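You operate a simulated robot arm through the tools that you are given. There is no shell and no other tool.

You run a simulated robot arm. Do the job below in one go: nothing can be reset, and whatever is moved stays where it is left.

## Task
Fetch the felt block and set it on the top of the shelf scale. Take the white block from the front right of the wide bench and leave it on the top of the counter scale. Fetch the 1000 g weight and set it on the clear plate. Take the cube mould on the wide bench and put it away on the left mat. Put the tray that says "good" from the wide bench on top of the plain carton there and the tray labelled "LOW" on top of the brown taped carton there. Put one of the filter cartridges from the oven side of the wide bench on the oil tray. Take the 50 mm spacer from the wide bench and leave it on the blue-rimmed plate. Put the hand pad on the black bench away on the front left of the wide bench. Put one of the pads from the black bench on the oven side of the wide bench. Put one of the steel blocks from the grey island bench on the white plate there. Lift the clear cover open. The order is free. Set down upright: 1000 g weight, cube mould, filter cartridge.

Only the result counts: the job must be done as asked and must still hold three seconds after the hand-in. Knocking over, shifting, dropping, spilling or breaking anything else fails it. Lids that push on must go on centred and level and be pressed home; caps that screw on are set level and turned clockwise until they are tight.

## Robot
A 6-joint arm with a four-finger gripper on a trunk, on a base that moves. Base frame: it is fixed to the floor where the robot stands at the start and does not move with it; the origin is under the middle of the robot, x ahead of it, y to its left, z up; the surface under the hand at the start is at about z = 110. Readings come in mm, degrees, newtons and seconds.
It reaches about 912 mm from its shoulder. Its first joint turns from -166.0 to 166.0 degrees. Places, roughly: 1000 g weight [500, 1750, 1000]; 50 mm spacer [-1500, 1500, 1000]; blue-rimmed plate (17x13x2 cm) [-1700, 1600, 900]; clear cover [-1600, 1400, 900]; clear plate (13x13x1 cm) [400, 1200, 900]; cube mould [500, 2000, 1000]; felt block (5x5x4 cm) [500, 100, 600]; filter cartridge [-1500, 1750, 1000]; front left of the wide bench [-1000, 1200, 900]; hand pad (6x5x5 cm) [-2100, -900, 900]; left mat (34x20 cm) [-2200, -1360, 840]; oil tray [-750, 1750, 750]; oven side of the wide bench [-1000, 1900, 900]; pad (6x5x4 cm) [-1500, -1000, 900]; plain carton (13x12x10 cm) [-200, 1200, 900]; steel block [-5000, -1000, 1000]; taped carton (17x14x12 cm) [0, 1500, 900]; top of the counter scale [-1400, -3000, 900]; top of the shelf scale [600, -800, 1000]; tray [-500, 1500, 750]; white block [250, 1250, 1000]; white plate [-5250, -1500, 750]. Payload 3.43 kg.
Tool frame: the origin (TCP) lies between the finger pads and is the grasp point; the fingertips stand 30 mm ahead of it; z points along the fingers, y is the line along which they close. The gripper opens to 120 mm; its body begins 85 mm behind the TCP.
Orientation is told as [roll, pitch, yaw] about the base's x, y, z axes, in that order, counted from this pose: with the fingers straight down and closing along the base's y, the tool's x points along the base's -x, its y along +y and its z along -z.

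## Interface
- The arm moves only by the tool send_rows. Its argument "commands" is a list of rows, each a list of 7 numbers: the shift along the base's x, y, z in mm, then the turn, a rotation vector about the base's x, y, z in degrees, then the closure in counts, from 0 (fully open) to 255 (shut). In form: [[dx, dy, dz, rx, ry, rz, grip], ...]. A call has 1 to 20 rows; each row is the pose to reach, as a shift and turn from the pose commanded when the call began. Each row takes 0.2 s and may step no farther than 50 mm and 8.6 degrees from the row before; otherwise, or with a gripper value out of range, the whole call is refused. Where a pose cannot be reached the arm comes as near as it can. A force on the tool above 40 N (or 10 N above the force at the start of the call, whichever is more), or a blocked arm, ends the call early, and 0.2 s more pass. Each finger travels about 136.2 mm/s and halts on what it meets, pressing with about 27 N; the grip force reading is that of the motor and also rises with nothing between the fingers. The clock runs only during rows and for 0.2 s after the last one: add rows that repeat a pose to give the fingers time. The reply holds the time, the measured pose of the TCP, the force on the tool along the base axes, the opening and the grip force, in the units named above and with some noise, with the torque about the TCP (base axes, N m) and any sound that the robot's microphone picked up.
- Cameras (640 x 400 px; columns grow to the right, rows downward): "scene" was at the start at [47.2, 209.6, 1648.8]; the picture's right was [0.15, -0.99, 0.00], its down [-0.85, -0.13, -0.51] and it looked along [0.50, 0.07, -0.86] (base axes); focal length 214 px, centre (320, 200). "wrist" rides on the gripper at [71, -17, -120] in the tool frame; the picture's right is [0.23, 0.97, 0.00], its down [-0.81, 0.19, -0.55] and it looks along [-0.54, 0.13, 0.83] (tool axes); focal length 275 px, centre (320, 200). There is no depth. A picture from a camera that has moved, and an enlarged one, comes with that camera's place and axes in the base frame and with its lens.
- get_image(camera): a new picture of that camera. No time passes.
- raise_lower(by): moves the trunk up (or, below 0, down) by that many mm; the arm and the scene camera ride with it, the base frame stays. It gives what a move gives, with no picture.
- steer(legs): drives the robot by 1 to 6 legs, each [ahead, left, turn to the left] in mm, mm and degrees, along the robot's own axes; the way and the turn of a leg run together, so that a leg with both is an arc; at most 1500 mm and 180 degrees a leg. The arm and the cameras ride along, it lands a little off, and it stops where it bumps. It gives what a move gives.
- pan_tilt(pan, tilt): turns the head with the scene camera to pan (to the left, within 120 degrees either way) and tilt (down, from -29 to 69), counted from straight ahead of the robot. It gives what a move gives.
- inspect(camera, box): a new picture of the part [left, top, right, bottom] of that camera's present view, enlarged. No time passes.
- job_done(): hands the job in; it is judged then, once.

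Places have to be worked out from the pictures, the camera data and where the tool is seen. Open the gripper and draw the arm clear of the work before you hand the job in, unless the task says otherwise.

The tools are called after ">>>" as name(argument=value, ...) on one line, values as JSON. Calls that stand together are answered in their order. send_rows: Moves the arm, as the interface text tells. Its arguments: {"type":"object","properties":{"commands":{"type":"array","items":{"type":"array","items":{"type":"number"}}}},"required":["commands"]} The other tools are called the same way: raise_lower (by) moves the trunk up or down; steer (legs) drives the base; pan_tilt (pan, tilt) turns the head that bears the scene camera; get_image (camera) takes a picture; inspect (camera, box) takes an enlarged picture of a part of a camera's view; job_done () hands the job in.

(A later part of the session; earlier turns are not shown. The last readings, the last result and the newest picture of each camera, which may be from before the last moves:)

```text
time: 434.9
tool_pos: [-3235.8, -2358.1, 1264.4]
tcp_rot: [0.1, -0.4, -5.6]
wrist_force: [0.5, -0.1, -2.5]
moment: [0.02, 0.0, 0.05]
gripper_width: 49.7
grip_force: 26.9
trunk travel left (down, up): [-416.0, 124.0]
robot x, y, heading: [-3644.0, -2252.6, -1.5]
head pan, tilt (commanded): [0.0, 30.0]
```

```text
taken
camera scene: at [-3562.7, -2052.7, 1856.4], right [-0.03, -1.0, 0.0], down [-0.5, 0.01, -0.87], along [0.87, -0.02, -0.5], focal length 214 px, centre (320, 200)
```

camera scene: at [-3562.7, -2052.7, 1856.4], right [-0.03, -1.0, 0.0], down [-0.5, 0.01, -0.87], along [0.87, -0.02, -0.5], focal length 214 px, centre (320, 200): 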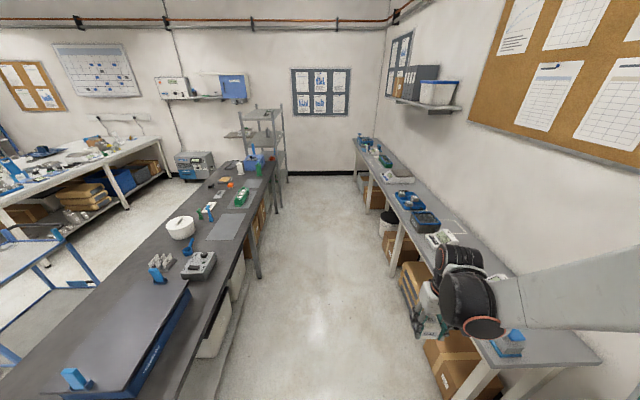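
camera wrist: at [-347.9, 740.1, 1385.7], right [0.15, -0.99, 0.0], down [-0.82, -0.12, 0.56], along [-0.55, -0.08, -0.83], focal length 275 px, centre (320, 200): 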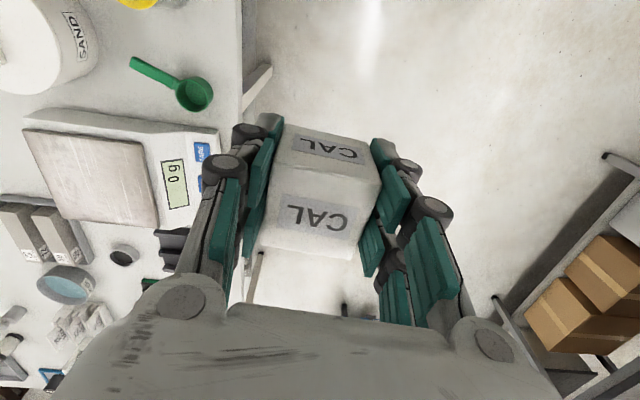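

The corridor to the counter is clear; the scale sits near (−1350,−2970). I drive east to about (−1480,−2405).

>>> steer(legs=[[1400, -50, 1.5], [760, -55, 0]])

>>> pan_tilt(pan=0, tilt=45)

>>> get_image(camera="scene")

>>> get_image(camera="wrist")

```text
time: 445.7
tool_pos: [-1056.9, -2462.2, 1264.0]
tcp_rot: [0.0, -0.4, -3.7]
wrist_force: [-0.2, -0.3, -1.8]
moment: [-0.03, 0.03, -0.01]
gripper_width: 49.6
grip_force: 26.3
trunk travel left (down, up): [-416.0, 124.0]
robot x, y, heading: [-1464.2, -2369.2, 0.5]
head pan, tilt (commanded): [0.0, 30.0]
```

```text
time: 446.4
tool_pos: [-1057.4, -2462.2, 1266.0]
tcp_rot: [0.2, -0.6, -3.7]
wrist_force: [-0.1, 0.0, -1.7]
moment: [-0.02, 0.01, 0.0]
gripper_width: 49.5
grip_force: 27.1
trunk travel left (down, up): [-416.0, 124.0]
robot x, y, heading: [-1465.4, -2371.4, 0.6]
head pan, tilt (commanded): [0.0, 45.0]
```

```text
taken
camera scene: at [-1403.4, -2168.1, 1833.8], right [0.01, -1.0, 0.0], down [-0.71, 0.0, -0.71], along [0.71, 0.0, -0.71], focal length 214 px, centre (320, 200)
```

scene: 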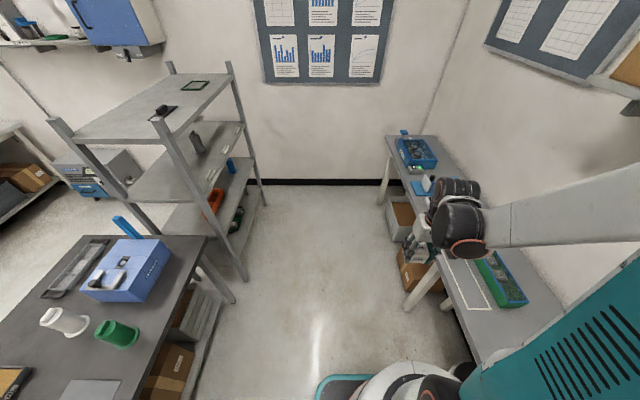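

```text
taken
camera wrist: at [-1131.2, -2475.2, 1385.7], right [-0.17, 0.99, 0.0], down [0.82, 0.14, 0.56], along [0.55, 0.09, -0.83], focal length 275 px, centre (320, 200)
```

wrist: 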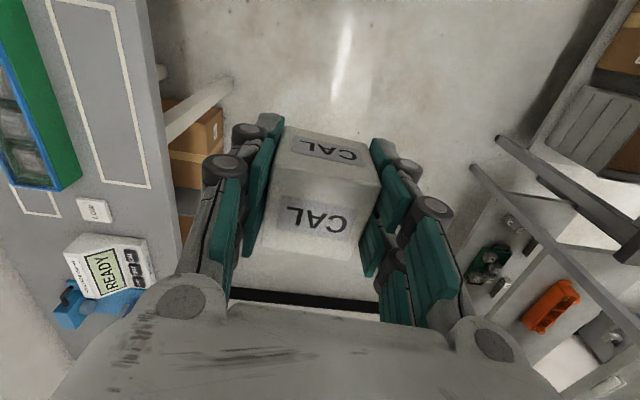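

The scale is directly to my right. I swing the hand around over the counter to look down at it.

>>> send_rows(commands=[[-15, -40, 0, 0, 0, -5, 255], [-30, -80, 0, 0, 0, -10, 255], [-45, -120, 0, 0, 0, -16, 255], [-65, -160, 0, 0, 0, -22, 255], [-85, -200, 0, 0, 0, -28, 255], [-108, -240, 0, 0, 0, -34, 255], [-135, -275, 0, 0, 0, -41, 255], [-165, -305, 0, 0, 0, -48, 255], [-200, -330, 0, 0, 0, -55, 255], [-235, -350, 0, 0, 0, -62, 255], [-270, -365, 0, 0, 0, -69, 255], [-305, -375, 0, 0, 0, -76, 255], [-340, -380, 0, 0, 0, -83, 255], [-345, -380, 0, 0, 0, -87, 255], [-345, -380, 0, 0, 0, -87, 255]])

>>> get_image(camera="wrist")

```text
time: 449.6
tool_pos: [-1402.0, -2843.2, 1264.9]
tcp_rot: [0.0, -0.5, -90.6]
wrist_force: [0.3, -0.3, -1.4]
moment: [-0.02, -0.02, -0.03]
gripper_width: 49.6
grip_force: 27.1
trunk travel left (down, up): [-416.0, 124.0]
robot x, y, heading: [-1465.8, -2367.5, 0.3]
head pan, tilt (commanded): [0.0, 45.0]
```

```text
taken
camera wrist: at [-1419.1, -2770.9, 1385.8], right [0.98, 0.22, 0.0], down [0.18, -0.81, 0.56], along [0.12, -0.55, -0.83], focal length 275 px, centre (320, 200)
```

wrist: 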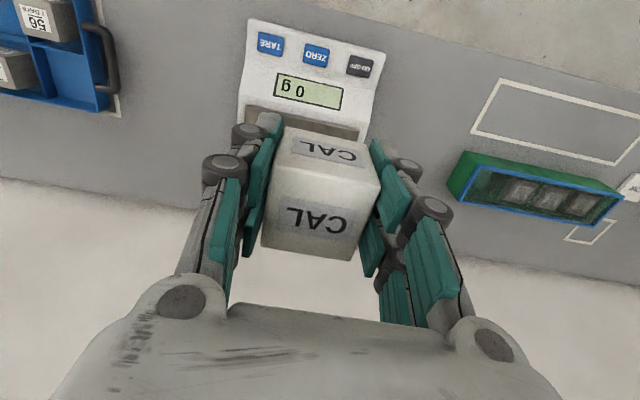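

The plate's near edge is at y≈−2928, spanning x −1511…−1311, so its centre should be near (−1411,−3018). I move over it and lower part-way.

>>> send_rows(commands=[[-3, -40, -20, 0, 0, 0, 255], [-5, -80, -40, 0, 0, 0, 255], [-7, -120, -60, 0, 0, 0, 255], [-9, -160, -80, 0, 0, 0, 255], [-9, -172, -100, 0, 0, 0, 255], [-9, -172, -100, 0, 0, 0, 255]])

>>> get_image(camera="wrist")

>>> pan_tilt(pan=-50, tilt=45)

>>> get_image(camera="scene")

```text
time: 451.1
tool_pos: [-1410.3, -3013.4, 1164.6]
tcp_rot: [0.1, -0.5, -90.8]
wrist_force: [0.0, 0.4, -1.9]
moment: [0.0, -0.02, 0.01]
gripper_width: 49.6
grip_force: 27.0
trunk travel left (down, up): [-416.0, 124.0]
robot x, y, heading: [-1468.8, -2370.4, 0.4]
head pan, tilt (commanded): [0.0, 45.0]
```

```text
taken
camera wrist: at [-1428.6, -2941.8, 1284.6], right [0.98, 0.22, 0.0], down [0.18, -0.81, 0.56], along [0.12, -0.55, -0.83], focal length 275 px, centre (320, 200)
```

wrist: 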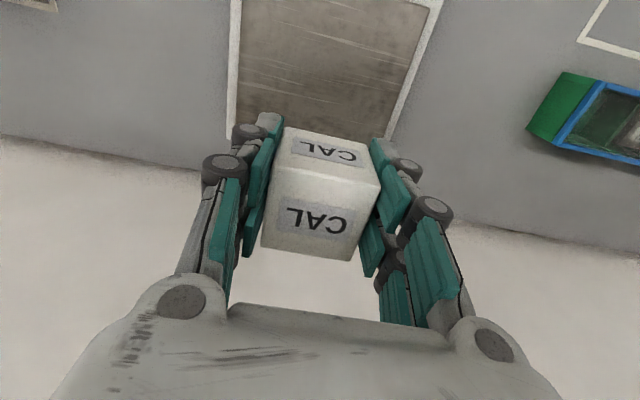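

```text
time: 452.2
tool_pos: [-1411.1, -3015.0, 1164.5]
tcp_rot: [0.1, -0.5, -90.6]
wrist_force: [0.2, 0.1, -0.7]
moment: [0.02, -0.02, 0.0]
gripper_width: 49.7
grip_force: 27.7
trunk travel left (down, up): [-416.0, 124.0]
robot x, y, heading: [-1464.2, -2368.1, 0.2]
head pan, tilt (commanded): [-50.0, 45.0]
```

```text
taken
camera scene: at [-1432.5, -2230.9, 1833.8], right [-0.76, -0.65, 0.0], down [-0.46, 0.54, -0.71], along [0.46, -0.54, -0.71], focal length 214 px, centre (320, 200)
```

scene: 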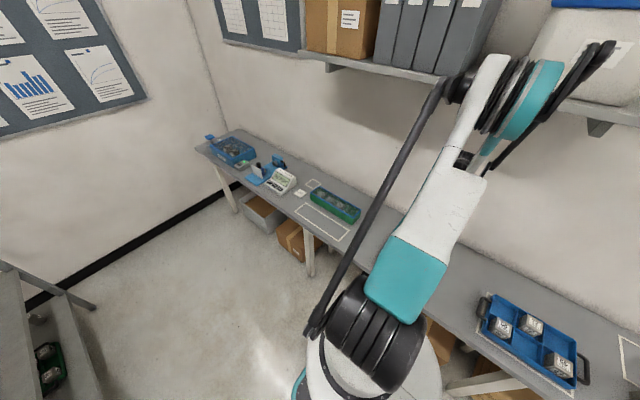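

The plate is right below. The elbow is near the wall shelf, so I lower mainly with the trunk: first 150 mm.

>>> raise_lower(by=-150)

>>> get_image(camera="wrist")

>>> get_image(camera="scene")

```text
time: 454.0
tool_pos: [-1412.3, -3014.3, 1014.1]
tcp_rot: [0.1, -0.5, -90.7]
wrist_force: [0.2, 0.3, -0.8]
moment: [-0.03, 0.02, 0.02]
gripper_width: 49.6
grip_force: 27.2
trunk travel left (down, up): [-266.0, 274.0]
robot x, y, heading: [-1467.6, -2367.7, 0.2]
head pan, tilt (commanded): [-50.0, 45.0]
```

```text
taken
camera wrist: at [-1428.6, -2941.9, 1134.8], right [0.98, 0.22, 0.0], down [0.18, -0.81, 0.56], along [0.12, -0.55, -0.83], focal length 275 px, centre (320, 200)
```

wrist: 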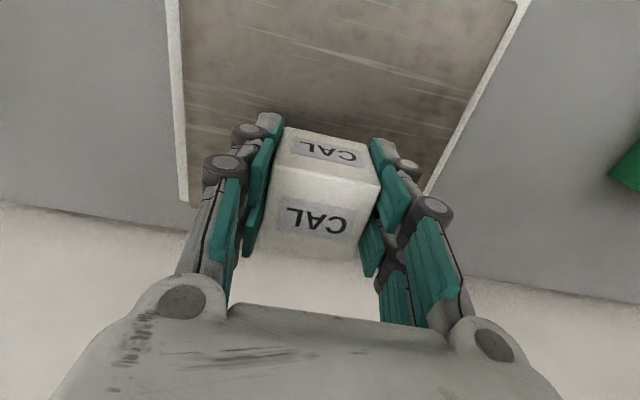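

```text
taken
camera scene: at [-1432.5, -2230.8, 1683.9], right [-0.76, -0.65, 0.0], down [-0.46, 0.54, -0.71], along [0.46, -0.54, -0.71], focal length 214 px, centre (320, 200)
```

scene: 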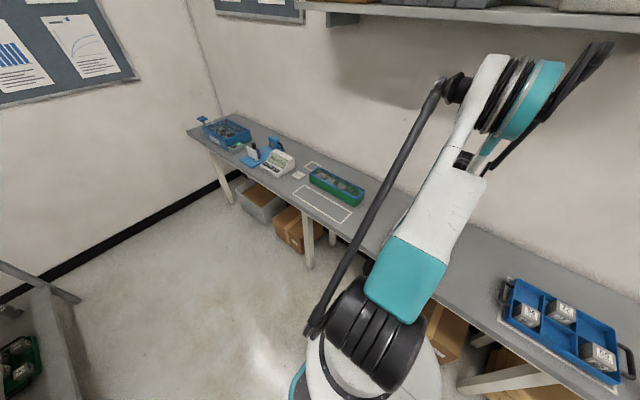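

Centred over the plate. I keep lowering with the trunk in small steps until contact.

>>> raise_lower(by=-30)

>>> raise_lower(by=-8)

>>> raise_lower(by=-6)

>>> raise_lower(by=-6)

```text
time: 454.7
tool_pos: [-1411.8, -3013.3, 983.9]
tcp_rot: [0.2, -0.5, -90.7]
wrist_force: [0.7, -0.1, -2.1]
moment: [0.01, -0.02, 0.03]
gripper_width: 49.6
grip_force: 27.1
trunk travel left (down, up): [-236.0, 304.0]
robot x, y, heading: [-1465.3, -2365.5, 0.1]
head pan, tilt (commanded): [-50.0, 45.0]
```

```text
time: 455.3
tool_pos: [-1411.0, -3014.4, 976.3]
tcp_rot: [0.0, -0.4, -90.7]
wrist_force: [0.1, -2.0, 15.8]
moment: [-0.29, -0.01, -0.02]
gripper_width: 49.6
grip_force: 27.1
trunk travel left (down, up): [-228.0, 312.0]
robot x, y, heading: [-1466.1, -2368.4, 0.3]
head pan, tilt (commanded): [-50.0, 45.0]
```

```text
time: 455.8
tool_pos: [-1411.3, -3013.8, 974.8]
tcp_rot: [0.1, -0.5, -90.7]
wrist_force: [1.7, 1.2, 24.6]
moment: [0.51, 0.17, -0.05]
gripper_width: 49.5
grip_force: 27.1
trunk travel left (down, up): [-223.0, 317.0]
robot x, y, heading: [-1465.6, -2367.8, -0.0]
head pan, tilt (commanded): [-50.0, 45.0]
stopped: the force on the tool passed its limit at 45 N (the readings are from after the stop); the commanded pose is now the measured one
```

```text
time: 456.1
tool_pos: [-1412.1, -3013.4, 972.9]
tcp_rot: [0.2, -0.5, -90.6]
wrist_force: [1.3, 3.0, 28.3]
moment: [0.68, 0.22, -0.05]
gripper_width: 49.4
grip_force: 27.2
trunk travel left (down, up): [-221.0, 319.0]
robot x, y, heading: [-1463.9, -2368.6, 0.5]
head pan, tilt (commanded): [-50.0, 45.0]
stopped: the force on the tool passed its limit at 51 N (the readings are from after the stop); the commanded pose is now the measured one
```

Contact at TCP ≈977. I ease the pressure, open gently and raise with the trunk.

>>> raise_lower(by=2)

>>> send_rows(commands=[[0, 0, 0, 0, 0, 0, 130], [0, 0, 0, 0, 0, 0, 100], [0, 0, 0, 0, 0, 0, 80], [0, 0, 0, 0, 0, 0, 80], [0, 0, 20, 0, 0, 0, 80], [0, 0, 50, 0, 0, 0, 80], [0, 0, 80, 0, 0, 0, 80], [0, 0, 80, 0, 0, 0, 80]])

>>> get_image(camera="wrist")

```text
time: 456.6
tool_pos: [-1412.4, -3011.9, 974.4]
tcp_rot: [0.2, -0.4, -90.7]
wrist_force: [0.3, 6.3, 11.1]
moment: [0.47, 0.25, -0.1]
gripper_width: 49.7
grip_force: 27.2
trunk travel left (down, up): [-223.0, 317.0]
robot x, y, heading: [-1465.1, -2368.5, 0.0]
head pan, tilt (commanded): [-50.0, 45.0]
```

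```text
time: 458.4
tool_pos: [-1411.4, -3015.5, 1051.7]
tcp_rot: [0.1, -0.5, -90.6]
wrist_force: [-0.7, 0.3, 0.7]
moment: [-0.04, 0.0, -0.02]
gripper_width: 82.5
grip_force: 0.1
trunk travel left (down, up): [-223.0, 317.0]
robot x, y, heading: [-1466.5, -2365.2, 0.1]
head pan, tilt (commanded): [-50.0, 45.0]
```

```text
taken
camera wrist: at [-1428.1, -2944.0, 1173.3], right [0.98, 0.22, 0.0], down [0.18, -0.81, 0.56], along [0.12, -0.55, -0.83], focal length 275 px, centre (320, 200)
```

wrist: 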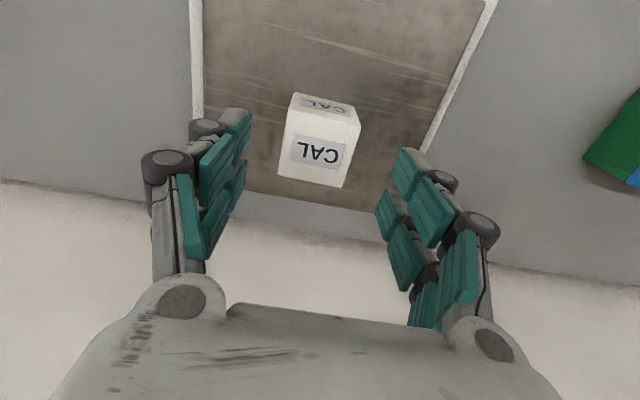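

The CAL cube sits well on the counter scale. Next the grey island: I retract the arm before raising (shelf above), tuck it forward, and turn around.

>>> send_rows(commands=[[0, 0, 30, 0, 0, 0, 0], [0, 40, 40, 0, 0, 0, 0], [0, 80, 50, 0, 0, 0, 0], [0, 120, 60, 0, 0, 0, 0], [0, 160, 70, 0, 0, 0, 0], [5, 185, 80, 0, 0, 5, 0], [35, 195, 90, 0, 0, 12, 0], [70, 205, 100, 0, 0, 19, 0], [105, 220, 100, 0, 0, 26, 0], [140, 240, 100, 0, 0, 33, 0], [170, 262, 100, 0, 0, 40, 0], [198, 290, 100, 0, 0, 47, 0], [225, 320, 100, 0, 0, 54, 0], [250, 355, 100, 0, 0, 61, 0], [275, 390, 100, 0, 0, 68, 0], [298, 428, 100, 0, 0, 75, 0], [320, 465, 100, 0, 0, 82, 0], [335, 505, 100, 0, 0, 88, 0], [345, 540, 100, 0, 0, 90, 0], [345, 540, 100, 0, 0, 90, 0]])

>>> raise_lower(by=120)

>>> pan_tilt(pan=0, tilt=35)

>>> steer(legs=[[0, 180, 0], [0, 0, 180]])

>>> get_image(camera="scene")

```text
time: 462.6
tool_pos: [-1065.0, -2475.5, 1152.4]
tcp_rot: [0.1, -0.6, -0.6]
wrist_force: [-0.5, 0.6, -0.9]
moment: [-0.05, -0.01, -0.02]
gripper_width: 120.1
grip_force: 0.0
trunk travel left (down, up): [-223.0, 317.0]
robot x, y, heading: [-1465.9, -2365.2, 0.2]
head pan, tilt (commanded): [-50.0, 45.0]
```

```text
time: 464.1
tool_pos: [-1065.0, -2475.3, 1271.7]
tcp_rot: [0.1, -0.5, -0.7]
wrist_force: [0.4, -0.5, 0.2]
moment: [0.01, 0.0, 0.01]
gripper_width: 120.0
grip_force: 0.0
trunk travel left (down, up): [-343.0, 197.0]
robot x, y, heading: [-1462.9, -2368.4, 0.5]
head pan, tilt (commanded): [-50.0, 45.0]
```

```text
time: 465.3
tool_pos: [-1066.3, -2475.5, 1272.1]
tcp_rot: [0.0, -0.4, -0.8]
wrist_force: [-0.8, -0.5, -0.4]
moment: [0.0, 0.0, 0.02]
gripper_width: 120.0
grip_force: 0.1
trunk travel left (down, up): [-343.0, 197.0]
robot x, y, heading: [-1462.2, -2366.5, 0.4]
head pan, tilt (commanded): [0.0, 35.0]
```

```text
time: 474.2
tool_pos: [-1866.4, -2086.2, 1273.2]
tcp_rot: [0.1, -0.5, 180.0]
wrist_force: [-0.2, 0.8, -0.1]
moment: [0.0, -0.01, -0.01]
gripper_width: 120.1
grip_force: 0.0
trunk travel left (down, up): [-343.0, 197.0]
robot x, y, heading: [-1465.9, -2187.7, -178.9]
head pan, tilt (commanded): [0.0, 35.0]
```

```text
taken
camera scene: at [-1514.3, -2336.0, 1779.4], right [0.59, 0.81, 0.0], down [0.44, -0.32, -0.84], along [-0.68, 0.49, -0.54], focal length 214 px, centre (320, 200)
```

scene: 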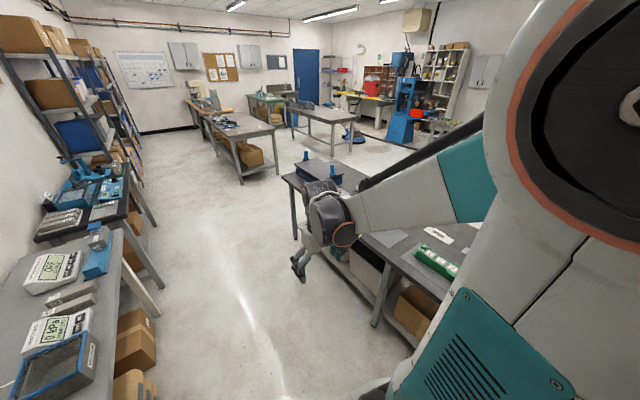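

I drive west along the corridor and up to the grey island's east side.

>>> steer(legs=[[1500, 0, -1], [750, -90, 0], [600, -500, 0], [260, -370, 0]])

>>> pan_tilt(pan=20, tilt=45)

>>> get_image(camera="scene")

>>> get_image(camera="wrist")

```text
time: 491.1
tool_pos: [-4925.4, -1149.1, 1272.7]
tcp_rot: [0.1, -0.4, 179.6]
wrist_force: [0.0, 0.5, -0.1]
moment: [-0.04, 0.01, -0.01]
gripper_width: 120.2
grip_force: 0.0
trunk travel left (down, up): [-343.0, 197.0]
robot x, y, heading: [-4520.5, -1258.1, -179.6]
head pan, tilt (commanded): [0.0, 35.0]
```

```text
time: 492.0
tool_pos: [-4926.5, -1149.8, 1271.7]
tcp_rot: [0.1, -0.5, 179.6]
wrist_force: [0.1, 0.1, -1.4]
moment: [-0.02, 0.0, -0.01]
gripper_width: 120.1
grip_force: 0.1
trunk travel left (down, up): [-343.0, 197.0]
robot x, y, heading: [-4520.5, -1254.7, -179.5]
head pan, tilt (commanded): [20.0, 45.0]
```

```text
taken
camera scene: at [-4575.8, -1404.2, 1780.9], right [0.56, 0.83, 0.0], down [0.43, -0.3, -0.85], along [-0.7, 0.48, -0.53], focal length 214 px, centre (320, 200)
```

scene: 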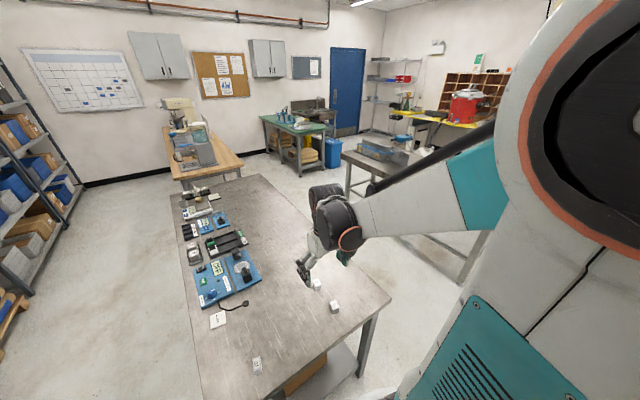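

```text
taken
camera wrist: at [-4854.6, -1133.0, 1392.5], right [0.22, -0.97, 0.0], down [-0.81, -0.19, 0.56], along [-0.55, -0.13, -0.83], focal length 275 px, centre (320, 200)
```

wrist: 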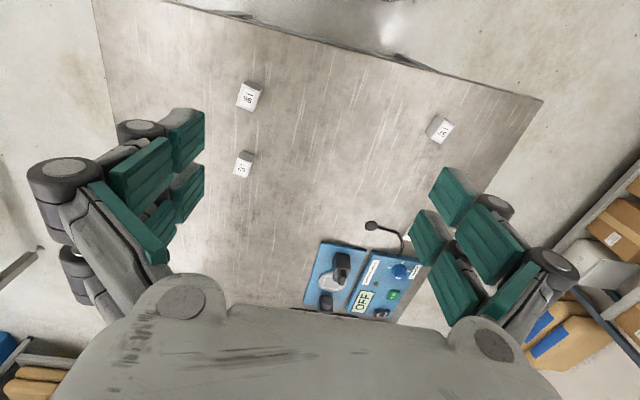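

I see three small blocks and a white square near the blue device. Zooming to identify the plate and blocks.

>>> inspect(camera="scene", box=[170, 230, 370, 380])

>>> inspect(camera="wrist", box=[200, 60, 480, 200])

>>> inspect(camera="scene", box=[165, 180, 285, 270])

```text
2.67 times, centred on (270, 305) of scene
camera zoom: at [-4575.8, -1404.2, 1780.9], right [0.56, 0.83, 0.0], down [0.43, -0.3, -0.85], along [-0.7, 0.48, -0.53], focal length 572 px, centre (453, -80)
```

zoom: 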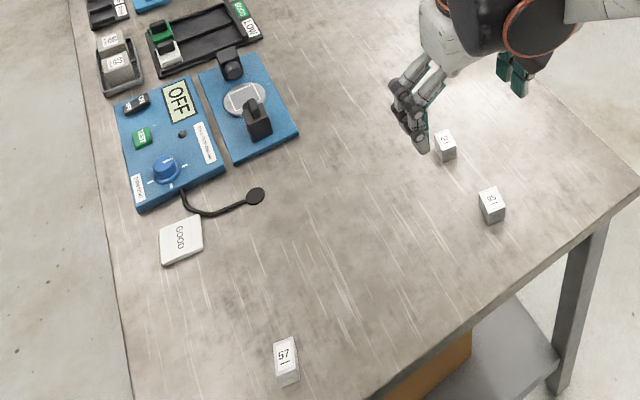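

```text
2.29 times, centred on (340, 130) of wrist
camera zoom: at [-4854.6, -1133.0, 1392.5], right [0.22, -0.97, 0.0], down [-0.81, -0.19, 0.56], along [-0.55, -0.13, -0.83], focal length 629 px, centre (274, 360)
```

zoom: 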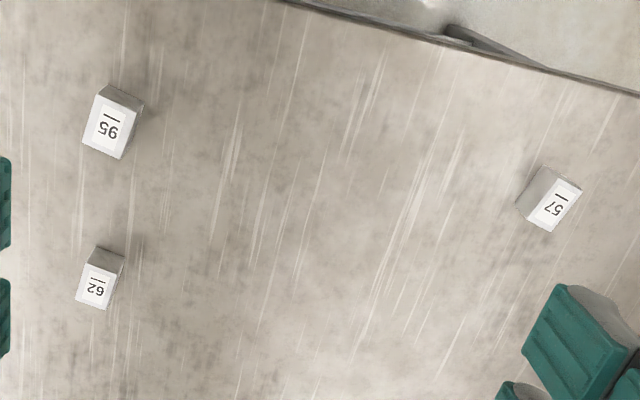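

```text
4.44 times, centred on (225, 225) of scene
camera zoom: at [-4575.8, -1404.2, 1780.9], right [0.56, 0.83, 0.0], down [0.43, -0.3, -0.85], along [-0.7, 0.48, -0.53], focal length 953 px, centre (742, 89)
```

zoom: 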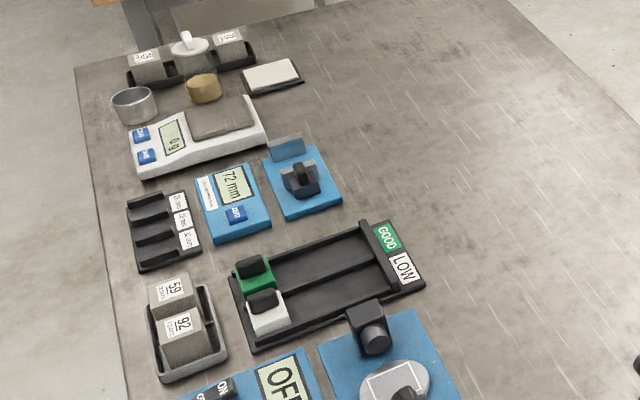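

The steel blocks are the labelled 57, 62 and 95; the white plate is the tile near (−5249,−1482). Block 57 at about (−4980,−1399) is nearest. I move above it and lower the trunk.

>>> send_rows(commands=[[-9, -42, 0, 0, 0, 0, 0], [-18, -84, 0, 0, 0, 0, 0], [-27, -126, 0, 0, 0, 0, 0], [-36, -168, 0, 0, 0, 0, 0], [-45, -210, 0, 0, 0, 0, 0], [-54, -249, 0, 0, 0, 0, 0], [-54, -249, 0, 0, 0, 0, 0]])

>>> raise_lower(by=-290)

>>> get_image(camera="wrist")

```text
time: 493.6
tool_pos: [-4979.8, -1397.0, 1272.6]
tcp_rot: [0.1, -0.5, 179.5]
wrist_force: [0.3, -0.2, -0.8]
moment: [-0.02, 0.02, 0.02]
gripper_width: 120.0
grip_force: 0.1
trunk travel left (down, up): [-343.0, 197.0]
robot x, y, heading: [-4523.7, -1253.2, -179.2]
head pan, tilt (commanded): [20.0, 45.0]
```

```text
time: 496.5
tool_pos: [-4980.8, -1398.1, 981.9]
tcp_rot: [0.2, -0.5, 179.6]
wrist_force: [0.0, 0.4, -0.3]
moment: [-0.01, -0.02, 0.0]
gripper_width: 119.7
grip_force: 0.0
trunk travel left (down, up): [-53.0, 487.0]
robot x, y, heading: [-4523.5, -1255.4, -179.2]
head pan, tilt (commanded): [20.0, 45.0]
```

```text
taken
camera wrist: at [-4908.4, -1381.6, 1102.7], right [0.22, -0.97, 0.0], down [-0.81, -0.19, 0.56], along [-0.55, -0.13, -0.83], focal length 275 px, centre (320, 200)
```

wrist: 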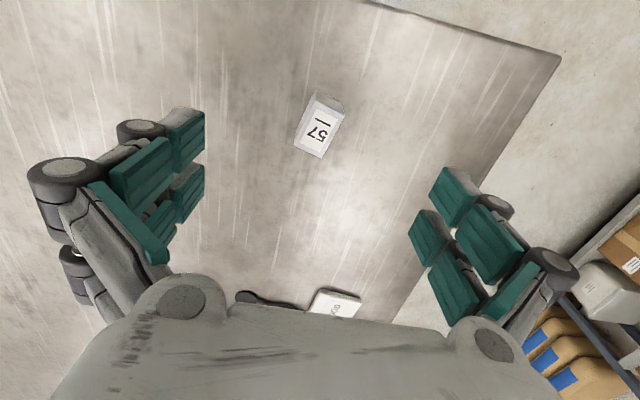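

>>> inspect(camera="wrist", box=[272, 80, 368, 170])

>>> inspect(camera="wrist", box=[230, 270, 390, 370])

```text
4.44 times, centred on (320, 125) of wrist
camera zoom: at [-4908.4, -1381.6, 1102.7], right [0.22, -0.97, 0.0], down [-0.81, -0.19, 0.56], along [-0.55, -0.13, -0.83], focal length 1224 px, centre (320, 533)
```

zoom: 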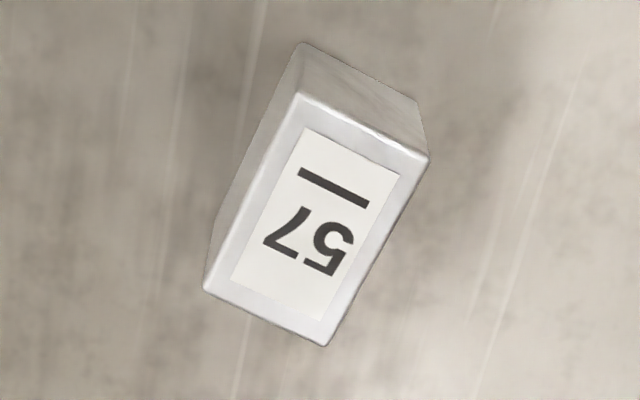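

```text
4.00 times, centred on (310, 320) of wrist
camera zoom: at [-4908.4, -1381.6, 1102.7], right [0.22, -0.97, 0.0], down [-0.81, -0.19, 0.56], along [-0.55, -0.13, -0.83], focal length 1101 px, centre (360, -280)
```

zoom: 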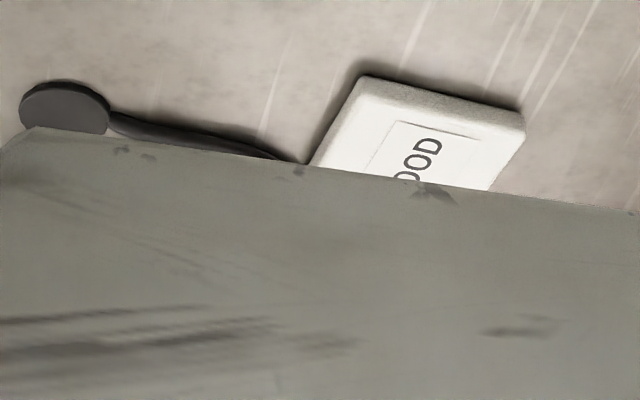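

Block 57 is about 25×38 mm on top, long axis ≈ −15°. I turn the hand −12° to close across its short side, lower and grip.

>>> send_rows(commands=[[0, 0, -20, 0, 0, -4, 106], [-0.5, 0.5, -45, 0, 0, -8, 106], [-0.5, 0.5, -70, 0, 0, -12, 106], [-0.5, 0.5, -85, 0, 0, -12, 106], [-0.5, 0.5, -85, 0, 0, -12, 106]])

>>> get_image(camera="wrist")

```text
time: 497.7
tool_pos: [-4980.4, -1397.6, 897.3]
tcp_rot: [0.1, -0.4, 167.6]
wrist_force: [-0.4, -0.2, 0.6]
moment: [0.01, 0.0, 0.01]
gripper_width: 70.2
grip_force: 0.1
trunk travel left (down, up): [-53.0, 487.0]
robot x, y, heading: [-4527.1, -1253.4, -179.7]
head pan, tilt (commanded): [20.0, 45.0]
```

```text
taken
camera wrist: at [-4906.9, -1396.3, 1017.4], right [0.02, -1.0, 0.0], down [-0.83, -0.01, 0.56], along [-0.56, -0.01, -0.83], focal length 275 px, centre (320, 200)
```

wrist: 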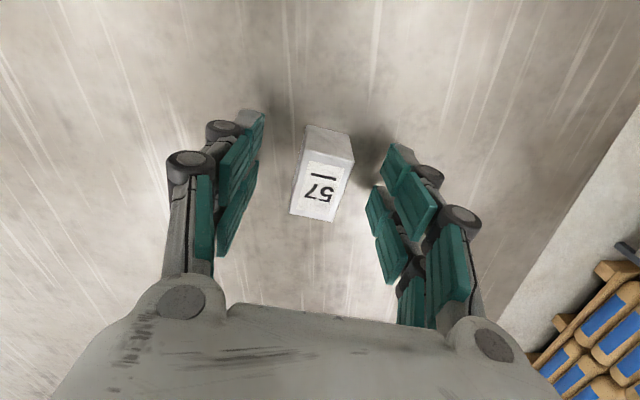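

>>> send_rows(commands=[[0, 0, -5, 0, 0, 0, 106], [0, 0, -9, 0, 0, 0, 106], [0, 0, -9, 0, 0, 0, 180], [0, 0, -9, 0, 0, 0, 255], [0, 0, -9, 0, 0, 0, 255], [0, 0, 20, 0, 0, 0, 255], [0, 0, 65, 0, 0, 0, 255], [0, 0, 110, 0, 0, 0, 255], [0, 0, 110, 0, 0, 0, 255]])

>>> get_image(camera="wrist")

```text
time: 499.7
tool_pos: [-4981.3, -1399.3, 1007.6]
tcp_rot: [0.2, -0.5, 167.6]
wrist_force: [0.9, 0.9, -2.6]
moment: [-0.01, 0.02, 0.0]
gripper_width: 25.7
grip_force: 27.5
trunk travel left (down, up): [-53.0, 487.0]
robot x, y, heading: [-4527.2, -1251.4, -179.3]
head pan, tilt (commanded): [20.0, 45.0]
```

```text
taken
camera wrist: at [-4906.4, -1398.2, 1128.1], right [0.02, -1.0, 0.0], down [-0.83, -0.01, 0.56], along [-0.56, -0.01, -0.83], focal length 275 px, centre (320, 200)
```

wrist: 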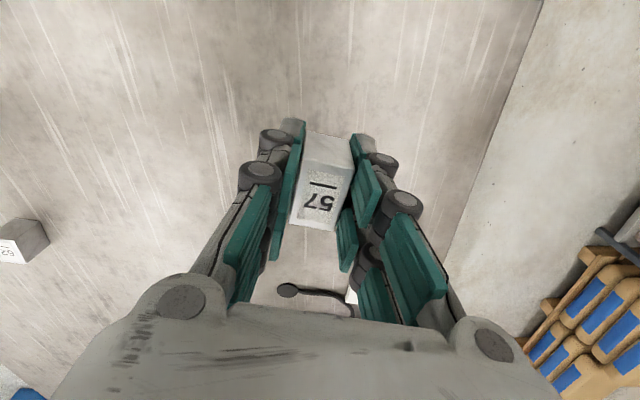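

Block held (25.7 mm). I carry it toward the white plate and look from above.

>>> send_rows(commands=[[-40, -12, 10, 0, 0, 0, 255], [-80, -24, 20, 0, 0, 0, 255], [-120, -37, 30, 0, 0, 0, 255], [-160, -50, 40, 0, 0, 0, 255], [-195, -62, 40, 0, 0, 0, 255], [-195, -62, 40, 0, 0, 0, 255]])

>>> get_image(camera="wrist")

```text
time: 501.1
tool_pos: [-5178.3, -1459.5, 1047.5]
tcp_rot: [0.0, -0.5, 167.6]
wrist_force: [-0.8, 0.5, -3.5]
moment: [-0.01, -0.03, -0.02]
gripper_width: 25.7
grip_force: 26.7
trunk travel left (down, up): [-53.0, 487.0]
robot x, y, heading: [-4525.0, -1254.1, -179.4]
head pan, tilt (commanded): [20.0, 45.0]
```

```text
taken
camera wrist: at [-5103.0, -1458.8, 1167.1], right [0.02, -1.0, 0.0], down [-0.83, -0.01, 0.56], along [-0.56, -0.01, -0.83], focal length 275 px, centre (320, 200)
```

wrist: 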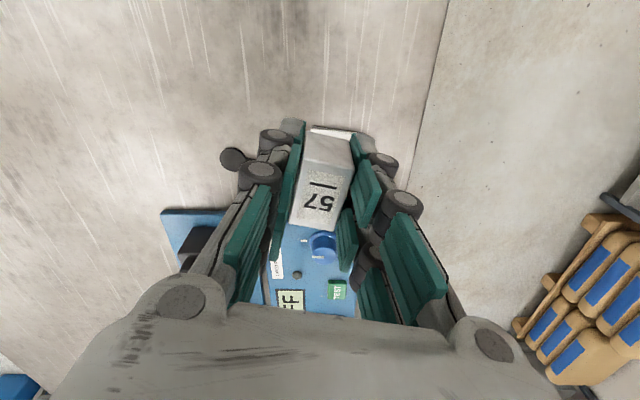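

>>> send_rows(commands=[[-29, -10, -20, 0, 0, 0, 255], [-58, -20, -40, 0, 0, 0, 255], [-58, -20, -75, 0, 0, 0, 255], [-58, -20, -100, 0, 0, 0, 255], [-58, -20, -100, 0, 0, 0, 255]])

>>> get_image(camera="wrist")

>>> inspect(camera="scene", box=[120, 220, 320, 345])

```text
time: 502.3
tool_pos: [-5234.6, -1479.9, 946.2]
tcp_rot: [0.0, -0.5, 167.5]
wrist_force: [0.5, -0.6, -3.1]
moment: [0.0, -0.04, 0.02]
gripper_width: 25.7
grip_force: 26.7
trunk travel left (down, up): [-53.0, 487.0]
robot x, y, heading: [-4524.9, -1253.1, -179.5]
head pan, tilt (commanded): [20.0, 45.0]
```

```text
taken
camera wrist: at [-5161.8, -1478.8, 1067.3], right [0.02, -1.0, 0.0], down [-0.83, -0.01, 0.56], along [-0.56, -0.01, -0.83], focal length 275 px, centre (320, 200)
```

wrist: 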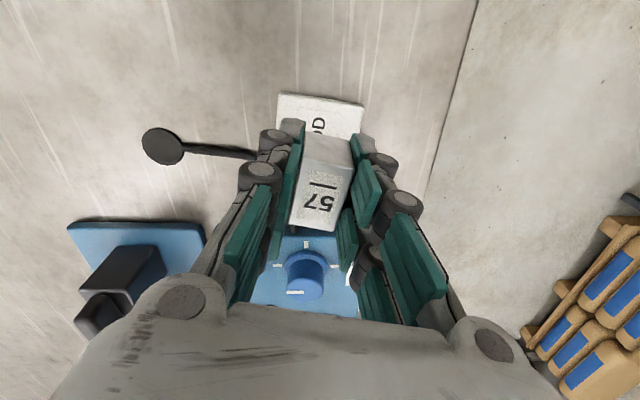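

```text
3.20 times, centred on (220, 282) of scene
camera zoom: at [-4578.6, -1483.6, 1470.9], right [-0.35, 0.94, 0.0], down [0.66, 0.25, -0.71], along [-0.66, -0.25, -0.71], focal length 686 px, centre (640, -64)
```

zoom: 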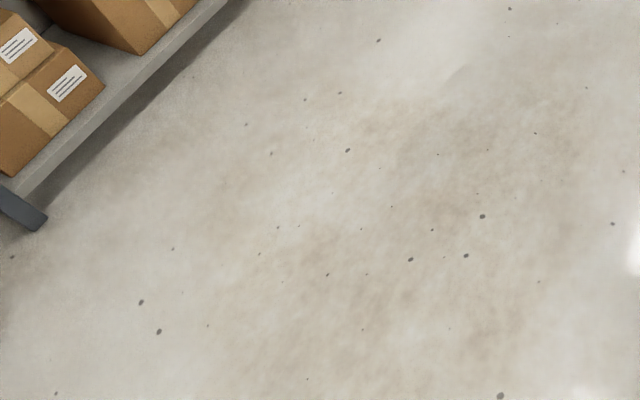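

The plate spans x −5260…−5209, y −1510…−1450, and the block is centred over it. I lower until contact.

>>> send_rows(commands=[[0, 1, -20, 0, 0, 0, 255], [0, 1, -36, 0, 0, 0, 255], [0, 1, -36, 0, 0, 0, 255]])

>>> send_rows(commands=[[0, 0, -2, 0, 0, 0, 255], [0, 0, -4, 0, 0, 0, 255], [0, 0, -5, 0, 0, 0, 255], [0, 0, -5, 0, 0, 0, 255]])

>>> get_image(camera="wrist")

```text
time: 503.1
tool_pos: [-5235.7, -1478.4, 911.3]
tcp_rot: [0.2, -0.5, 167.6]
wrist_force: [-0.2, 0.5, -2.8]
moment: [-0.02, -0.01, -0.03]
gripper_width: 26.0
grip_force: 26.7
trunk travel left (down, up): [-53.0, 487.0]
robot x, y, heading: [-4525.0, -1253.2, -179.4]
head pan, tilt (commanded): [20.0, 45.0]
```

```text
time: 504.1
tool_pos: [-5233.7, -1477.9, 905.4]
tcp_rot: [0.1, -0.5, 167.6]
wrist_force: [-0.9, 0.4, -2.7]
moment: [0.0, 0.0, -0.01]
gripper_width: 25.7
grip_force: 26.8
trunk travel left (down, up): [-53.0, 487.0]
robot x, y, heading: [-4524.9, -1254.7, -179.4]
head pan, tilt (commanded): [20.0, 45.0]
```

```text
taken
camera wrist: at [-5160.3, -1477.6, 1025.7], right [0.02, -1.0, 0.0], down [-0.83, -0.01, 0.56], along [-0.56, -0.01, -0.83], focal length 275 px, centre (320, 200)
```

wrist: 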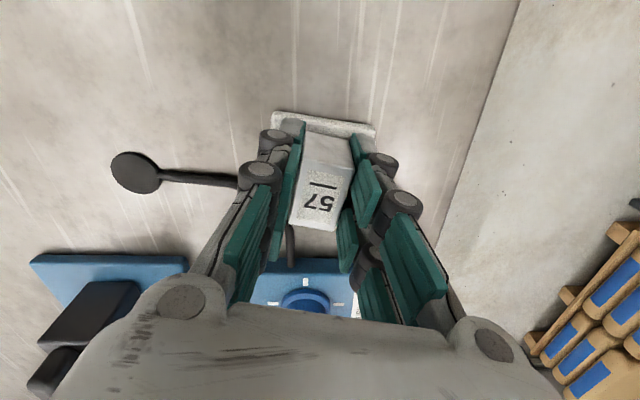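

>>> send_rows(commands=[[0, 0, -2, 0, 0, 0, 255], [0, 0, -4, 0, 0, 0, 255], [0, 0, -4, 0, 0, 0, 255]])

>>> send_rows(commands=[[0, 0, -2, 0, 0, 0, 255], [0, 0, -3, 0, 0, 0, 255], [0, 0, -3, 0, 0, 0, 255]])

```text
time: 504.9
tool_pos: [-5234.7, -1478.4, 900.1]
tcp_rot: [0.1, -0.5, 167.6]
wrist_force: [0.1, -0.1, -2.4]
moment: [-0.03, 0.02, 0.03]
gripper_width: 26.1
grip_force: 27.1
trunk travel left (down, up): [-53.0, 487.0]
robot x, y, heading: [-4524.2, -1255.4, -179.3]
head pan, tilt (commanded): [20.0, 45.0]
```

```text
time: 505.7
tool_pos: [-5232.8, -1477.9, 899.4]
tcp_rot: [0.1, -0.7, 167.6]
wrist_force: [-4.7, -2.5, 19.5]
moment: [-0.07, 0.11, 0.0]
gripper_width: 25.8
grip_force: 27.6
trunk travel left (down, up): [-53.0, 487.0]
robot x, y, heading: [-4519.8, -1255.0, -179.8]
head pan, tilt (commanded): [20.0, 45.0]
```

Contact (19 N). I release gently and lift, then check.

>>> send_rows(commands=[[0, 0, 1, 0, 0, 0, 200], [0, 0, 1, 0, 0, 0, 170], [0, 0, 1, 0, 0, 0, 140], [0, 0, 1, 0, 0, 0, 140], [0, 0, 25, 0, 0, 0, 140], [0, 0, 65, 0, 0, 0, 140], [0, 0, 110, 0, 0, 0, 100], [0, 0, 150, 0, 0, 0, 0], [0, 0, 150, 0, 0, 0, 0]])

>>> get_image(camera="wrist")

>>> inspect(camera="wrist", box=[240, 60, 400, 160])

```text
time: 507.7
tool_pos: [-5236.5, -1477.5, 1050.3]
tcp_rot: [0.1, -0.5, 167.6]
wrist_force: [-0.8, -0.2, -0.1]
moment: [0.0, 0.04, -0.04]
gripper_width: 120.0
grip_force: 0.1
trunk travel left (down, up): [-53.0, 487.0]
robot x, y, heading: [-4524.2, -1257.0, -179.4]
head pan, tilt (commanded): [20.0, 45.0]
```

```text
taken
camera wrist: at [-5162.0, -1477.6, 1169.9], right [0.02, -1.0, 0.0], down [-0.83, -0.01, 0.56], along [-0.56, -0.01, -0.83], focal length 275 px, centre (320, 200)
```

wrist: 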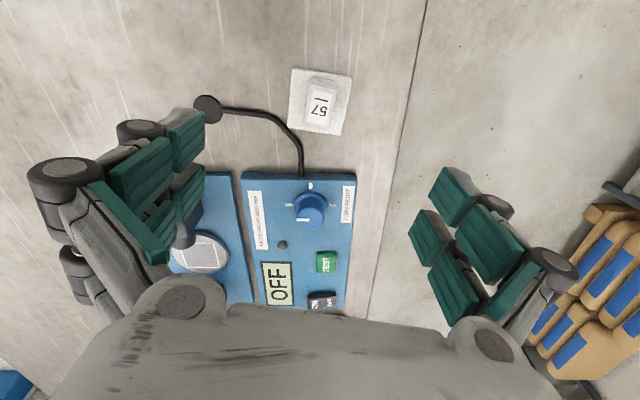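

```text
4.00 times, centred on (320, 110) of wrist
camera zoom: at [-5162.0, -1477.6, 1169.9], right [0.02, -1.0, 0.0], down [-0.83, -0.01, 0.56], along [-0.56, -0.01, -0.83], focal length 1101 px, centre (320, 560)
```

zoom: 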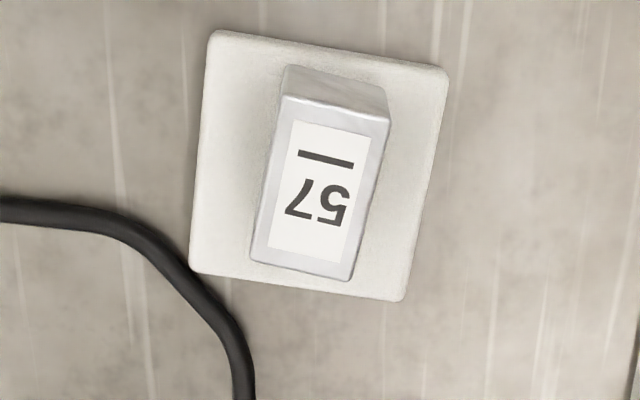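

Block 57 rests on the white plate. Next the pad: I raise and tuck, drive back east along y≈−520 and stop beside the black bench near the orange pad, heading 0.

>>> send_rows(commands=[[45, 15, 20, 0, 0, 2, 0], [90, 30, 40, 0, 0, 4, 0], [135, 45, 60, 0, 0, 6, 0], [180, 60, 80, 0, 0, 8, 0], [225, 75, 90, 0, 0, 10, 0], [260, 100, 100, 0, 0, 12, 0], [270, 130, 100, 0, 0, 12, 0], [270, 130, 100, 0, 0, 12, 0]])

>>> raise_lower(by=200)

>>> steer(legs=[[-420, -735, 0], [0, 0, 180], [1450, 0, 0], [1180, -55, 0]])

>>> get_image(camera="wrist")

>>> get_image(camera="scene")

```text
refused: row 1 steps farther than a row can; nothing moved
```

```text
time: 509.9
tool_pos: [-5236.7, -1478.9, 1248.9]
tcp_rot: [0.1, -0.5, 167.6]
wrist_force: [0.2, 0.6, 0.1]
moment: [-0.01, -0.02, 0.01]
gripper_width: 120.1
grip_force: 0.1
trunk travel left (down, up): [-253.0, 287.0]
robot x, y, heading: [-4527.3, -1254.4, -179.4]
head pan, tilt (commanded): [20.0, 45.0]
```

```text
time: 533.9
tool_pos: [-817.1, -318.0, 1248.5]
tcp_rot: [0.2, -0.4, -12.7]
wrist_force: [-1.7, -1.3, 0.0]
moment: [0.0, 0.02, 0.03]
gripper_width: 120.0
grip_force: 0.1
trunk travel left (down, up): [-253.0, 287.0]
robot x, y, heading: [-1530.5, -534.6, 0.3]
head pan, tilt (commanded): [20.0, 45.0]
```

```text
taken
camera wrist: at [-891.9, -319.7, 1369.2], right [-0.01, 1.0, 0.0], down [0.83, 0.01, 0.56], along [0.56, 0.01, -0.83], focal length 275 px, centre (320, 200)
```

wrist: 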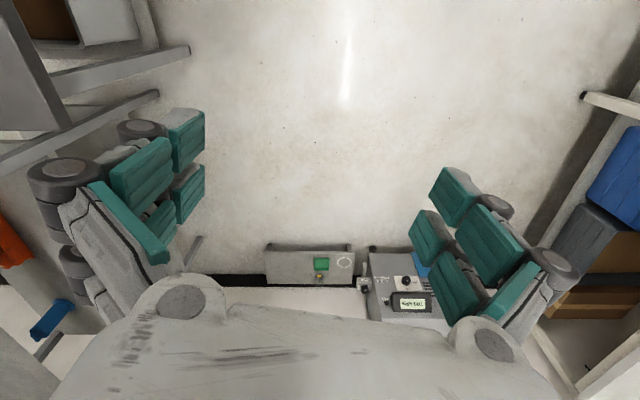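

```text
taken
camera scene: at [-1473.9, -309.8, 1670.9], right [0.35, -0.94, 0.0], down [-0.66, -0.24, -0.71], along [0.66, 0.24, -0.71], focal length 214 px, centre (320, 200)
```

scene: 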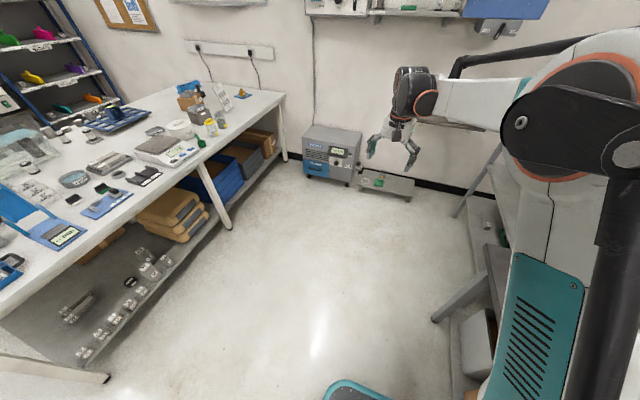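

I swing the arm around from the front to the right side, over the black bench, toward the orange pad.

>>> send_rows(commands=[[-13, -43, 0, 0, 0, -3, 0], [-30, -85, 0, 0, 0, -6, 0], [-49, -126, 0, 0, 0, -9, 0], [-70, -166, 0, 0, 0, -12, 0], [-91, -206, 0, 0, 0, -15, 0], [-110, -246, 0, 0, 0, -18, 0], [-128, -287, 0, 0, 0, -21, 0], [-146, -328, 0, 0, 0, -24, 0], [-165, -368, 0, 0, 0, -27, 0], [-186, -407, 0, 0, 0, -30, 0], [-209, -445, 0, 0, 0, -33, 0], [-234, -481, 0, 0, 0, -36, 0], [-261, -516, 0, 0, 0, -39, 0], [-290, -549, 0, 0, 0, -42, 0], [-321, -580, 0, 0, 0, -45, 0], [-354, -609, 0, 0, 0, -48, 0], [-388, -637, 0, 0, 0, -51, 0], [-423, -664, 0, 0, 0, -54, 0], [-459, -689, 0, 0, 0, -57, 0], [-496, -713, 0, 0, 0, -60, 0]])

>>> send_rows(commands=[[-37, -24, 0, 0, 0, -3, 0], [-74, -47, 0, 0, 0, -6, 0], [-111, -70, 0, 0, 0, -9, 0], [-147, -92, 0, 0, 0, -12, 0], [-177, -109, 0, 0, 0, -15, 0], [-197, -119, 0, 0, 0, -17, 0], [-197, -119, 0, 0, 0, -17, 0]])

>>> raise_lower(by=-180)

>>> get_image(camera="wrist")

```text
time: 538.1
tool_pos: [-1313.0, -1031.8, 1249.2]
tcp_rot: [0.1, -0.5, -72.7]
wrist_force: [0.4, 0.4, -0.3]
moment: [0.04, -0.04, 0.02]
gripper_width: 120.0
grip_force: 0.1
trunk travel left (down, up): [-253.0, 287.0]
robot x, y, heading: [-1532.1, -541.5, 0.1]
head pan, tilt (commanded): [20.0, 45.0]
```

```text
time: 539.7
tool_pos: [-1509.4, -1152.5, 1249.5]
tcp_rot: [0.1, -0.5, -89.7]
wrist_force: [-0.7, -0.3, -0.1]
moment: [0.02, 0.01, 0.02]
gripper_width: 119.8
grip_force: 0.1
trunk travel left (down, up): [-253.0, 287.0]
robot x, y, heading: [-1530.6, -540.3, 0.0]
head pan, tilt (commanded): [20.0, 45.0]
```

```text
time: 541.7
tool_pos: [-1509.7, -1152.4, 1069.9]
tcp_rot: [0.1, -0.5, -89.7]
wrist_force: [-0.2, 0.2, 0.2]
moment: [0.04, 0.01, 0.0]
gripper_width: 119.8
grip_force: 0.0
trunk travel left (down, up): [-73.0, 467.0]
robot x, y, heading: [-1530.7, -537.5, 0.3]
head pan, tilt (commanded): [20.0, 45.0]
```

```text
taken
camera wrist: at [-1527.3, -1079.7, 1190.1], right [0.97, 0.23, 0.0], down [0.19, -0.81, 0.56], along [0.13, -0.54, -0.83], focal length 275 px, centre (320, 200)
```

wrist: 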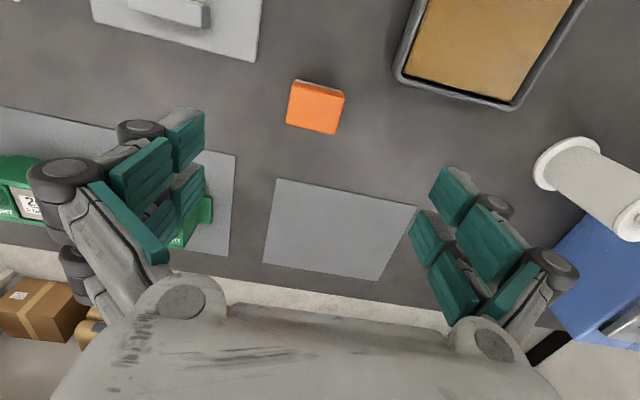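

Orange pad centre ≈ (−1512,−1164), square to the bench. I lower around it (90 mm opening) to z≈875 and grip.

>>> send_rows(commands=[[-1, -6, -40, 0, 0, 0, 64], [-2, -12, -80, 0, 0, 0, 64], [-2, -12, -120, 0, 0, 0, 64], [-2, -12, -150, 0, 0, 0, 64], [-2, -12, -150, 0, 0, 0, 64]])

>>> get_image(camera="wrist")

```text
time: 542.9
tool_pos: [-1512.3, -1163.6, 919.8]
tcp_rot: [0.1, -0.5, -89.7]
wrist_force: [-0.6, -0.1, -1.1]
moment: [0.03, 0.01, 0.03]
gripper_width: 89.8
grip_force: 0.1
trunk travel left (down, up): [-73.0, 467.0]
robot x, y, heading: [-1530.1, -537.8, 0.4]
head pan, tilt (commanded): [20.0, 45.0]
```

```text
taken
camera wrist: at [-1529.2, -1092.0, 1039.1], right [0.97, 0.23, 0.0], down [0.19, -0.81, 0.56], along [0.13, -0.54, -0.83], focal length 275 px, centre (320, 200)
```

wrist: 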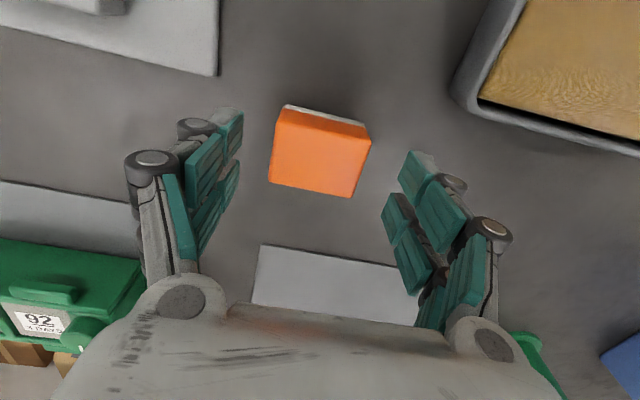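

Well aligned. I lower the rest, close, and lift.

>>> send_rows(commands=[[0, 0, -25, 0, 0, 0, 64], [0, 0, -44, 0, 0, 0, 64], [0, 0, -44, 0, 0, 0, 64], [0, 0, -44, 0, 0, 0, 180], [0, 0, -44, 0, 0, 0, 255], [0, 0, -44, 0, 0, 0, 255], [0, 0, -10, 0, 0, 0, 255], [0, 0, 35, 0, 0, 0, 255], [0, 0, 80, 0, 0, 0, 255], [0, 0, 110, 0, 0, 0, 255], [0, 0, 110, 0, 0, 0, 255]])

>>> get_image(camera="wrist")

```text
time: 545.3
tool_pos: [-1510.0, -1163.9, 1030.9]
tcp_rot: [0.1, -0.7, -89.7]
wrist_force: [-0.1, -0.2, -0.6]
moment: [0.0, -0.01, 0.0]
gripper_width: 59.4
grip_force: 26.9
trunk travel left (down, up): [-73.0, 467.0]
robot x, y, heading: [-1531.9, -533.7, 0.2]
head pan, tilt (commanded): [20.0, 45.0]
```

```text
taken
camera wrist: at [-1528.4, -1092.2, 1151.2], right [0.97, 0.23, 0.0], down [0.19, -0.81, 0.56], along [0.13, -0.54, -0.83], focal length 275 px, centre (320, 200)
```

wrist: 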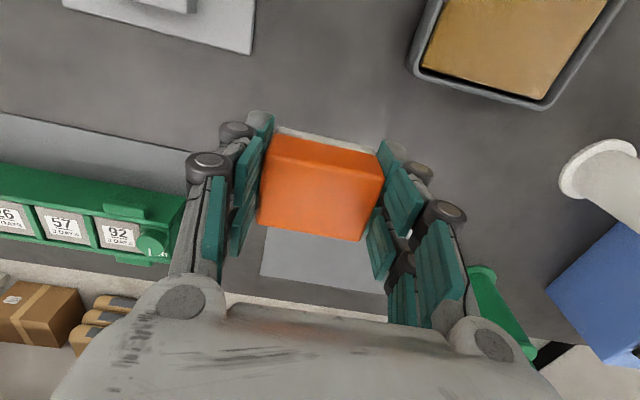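

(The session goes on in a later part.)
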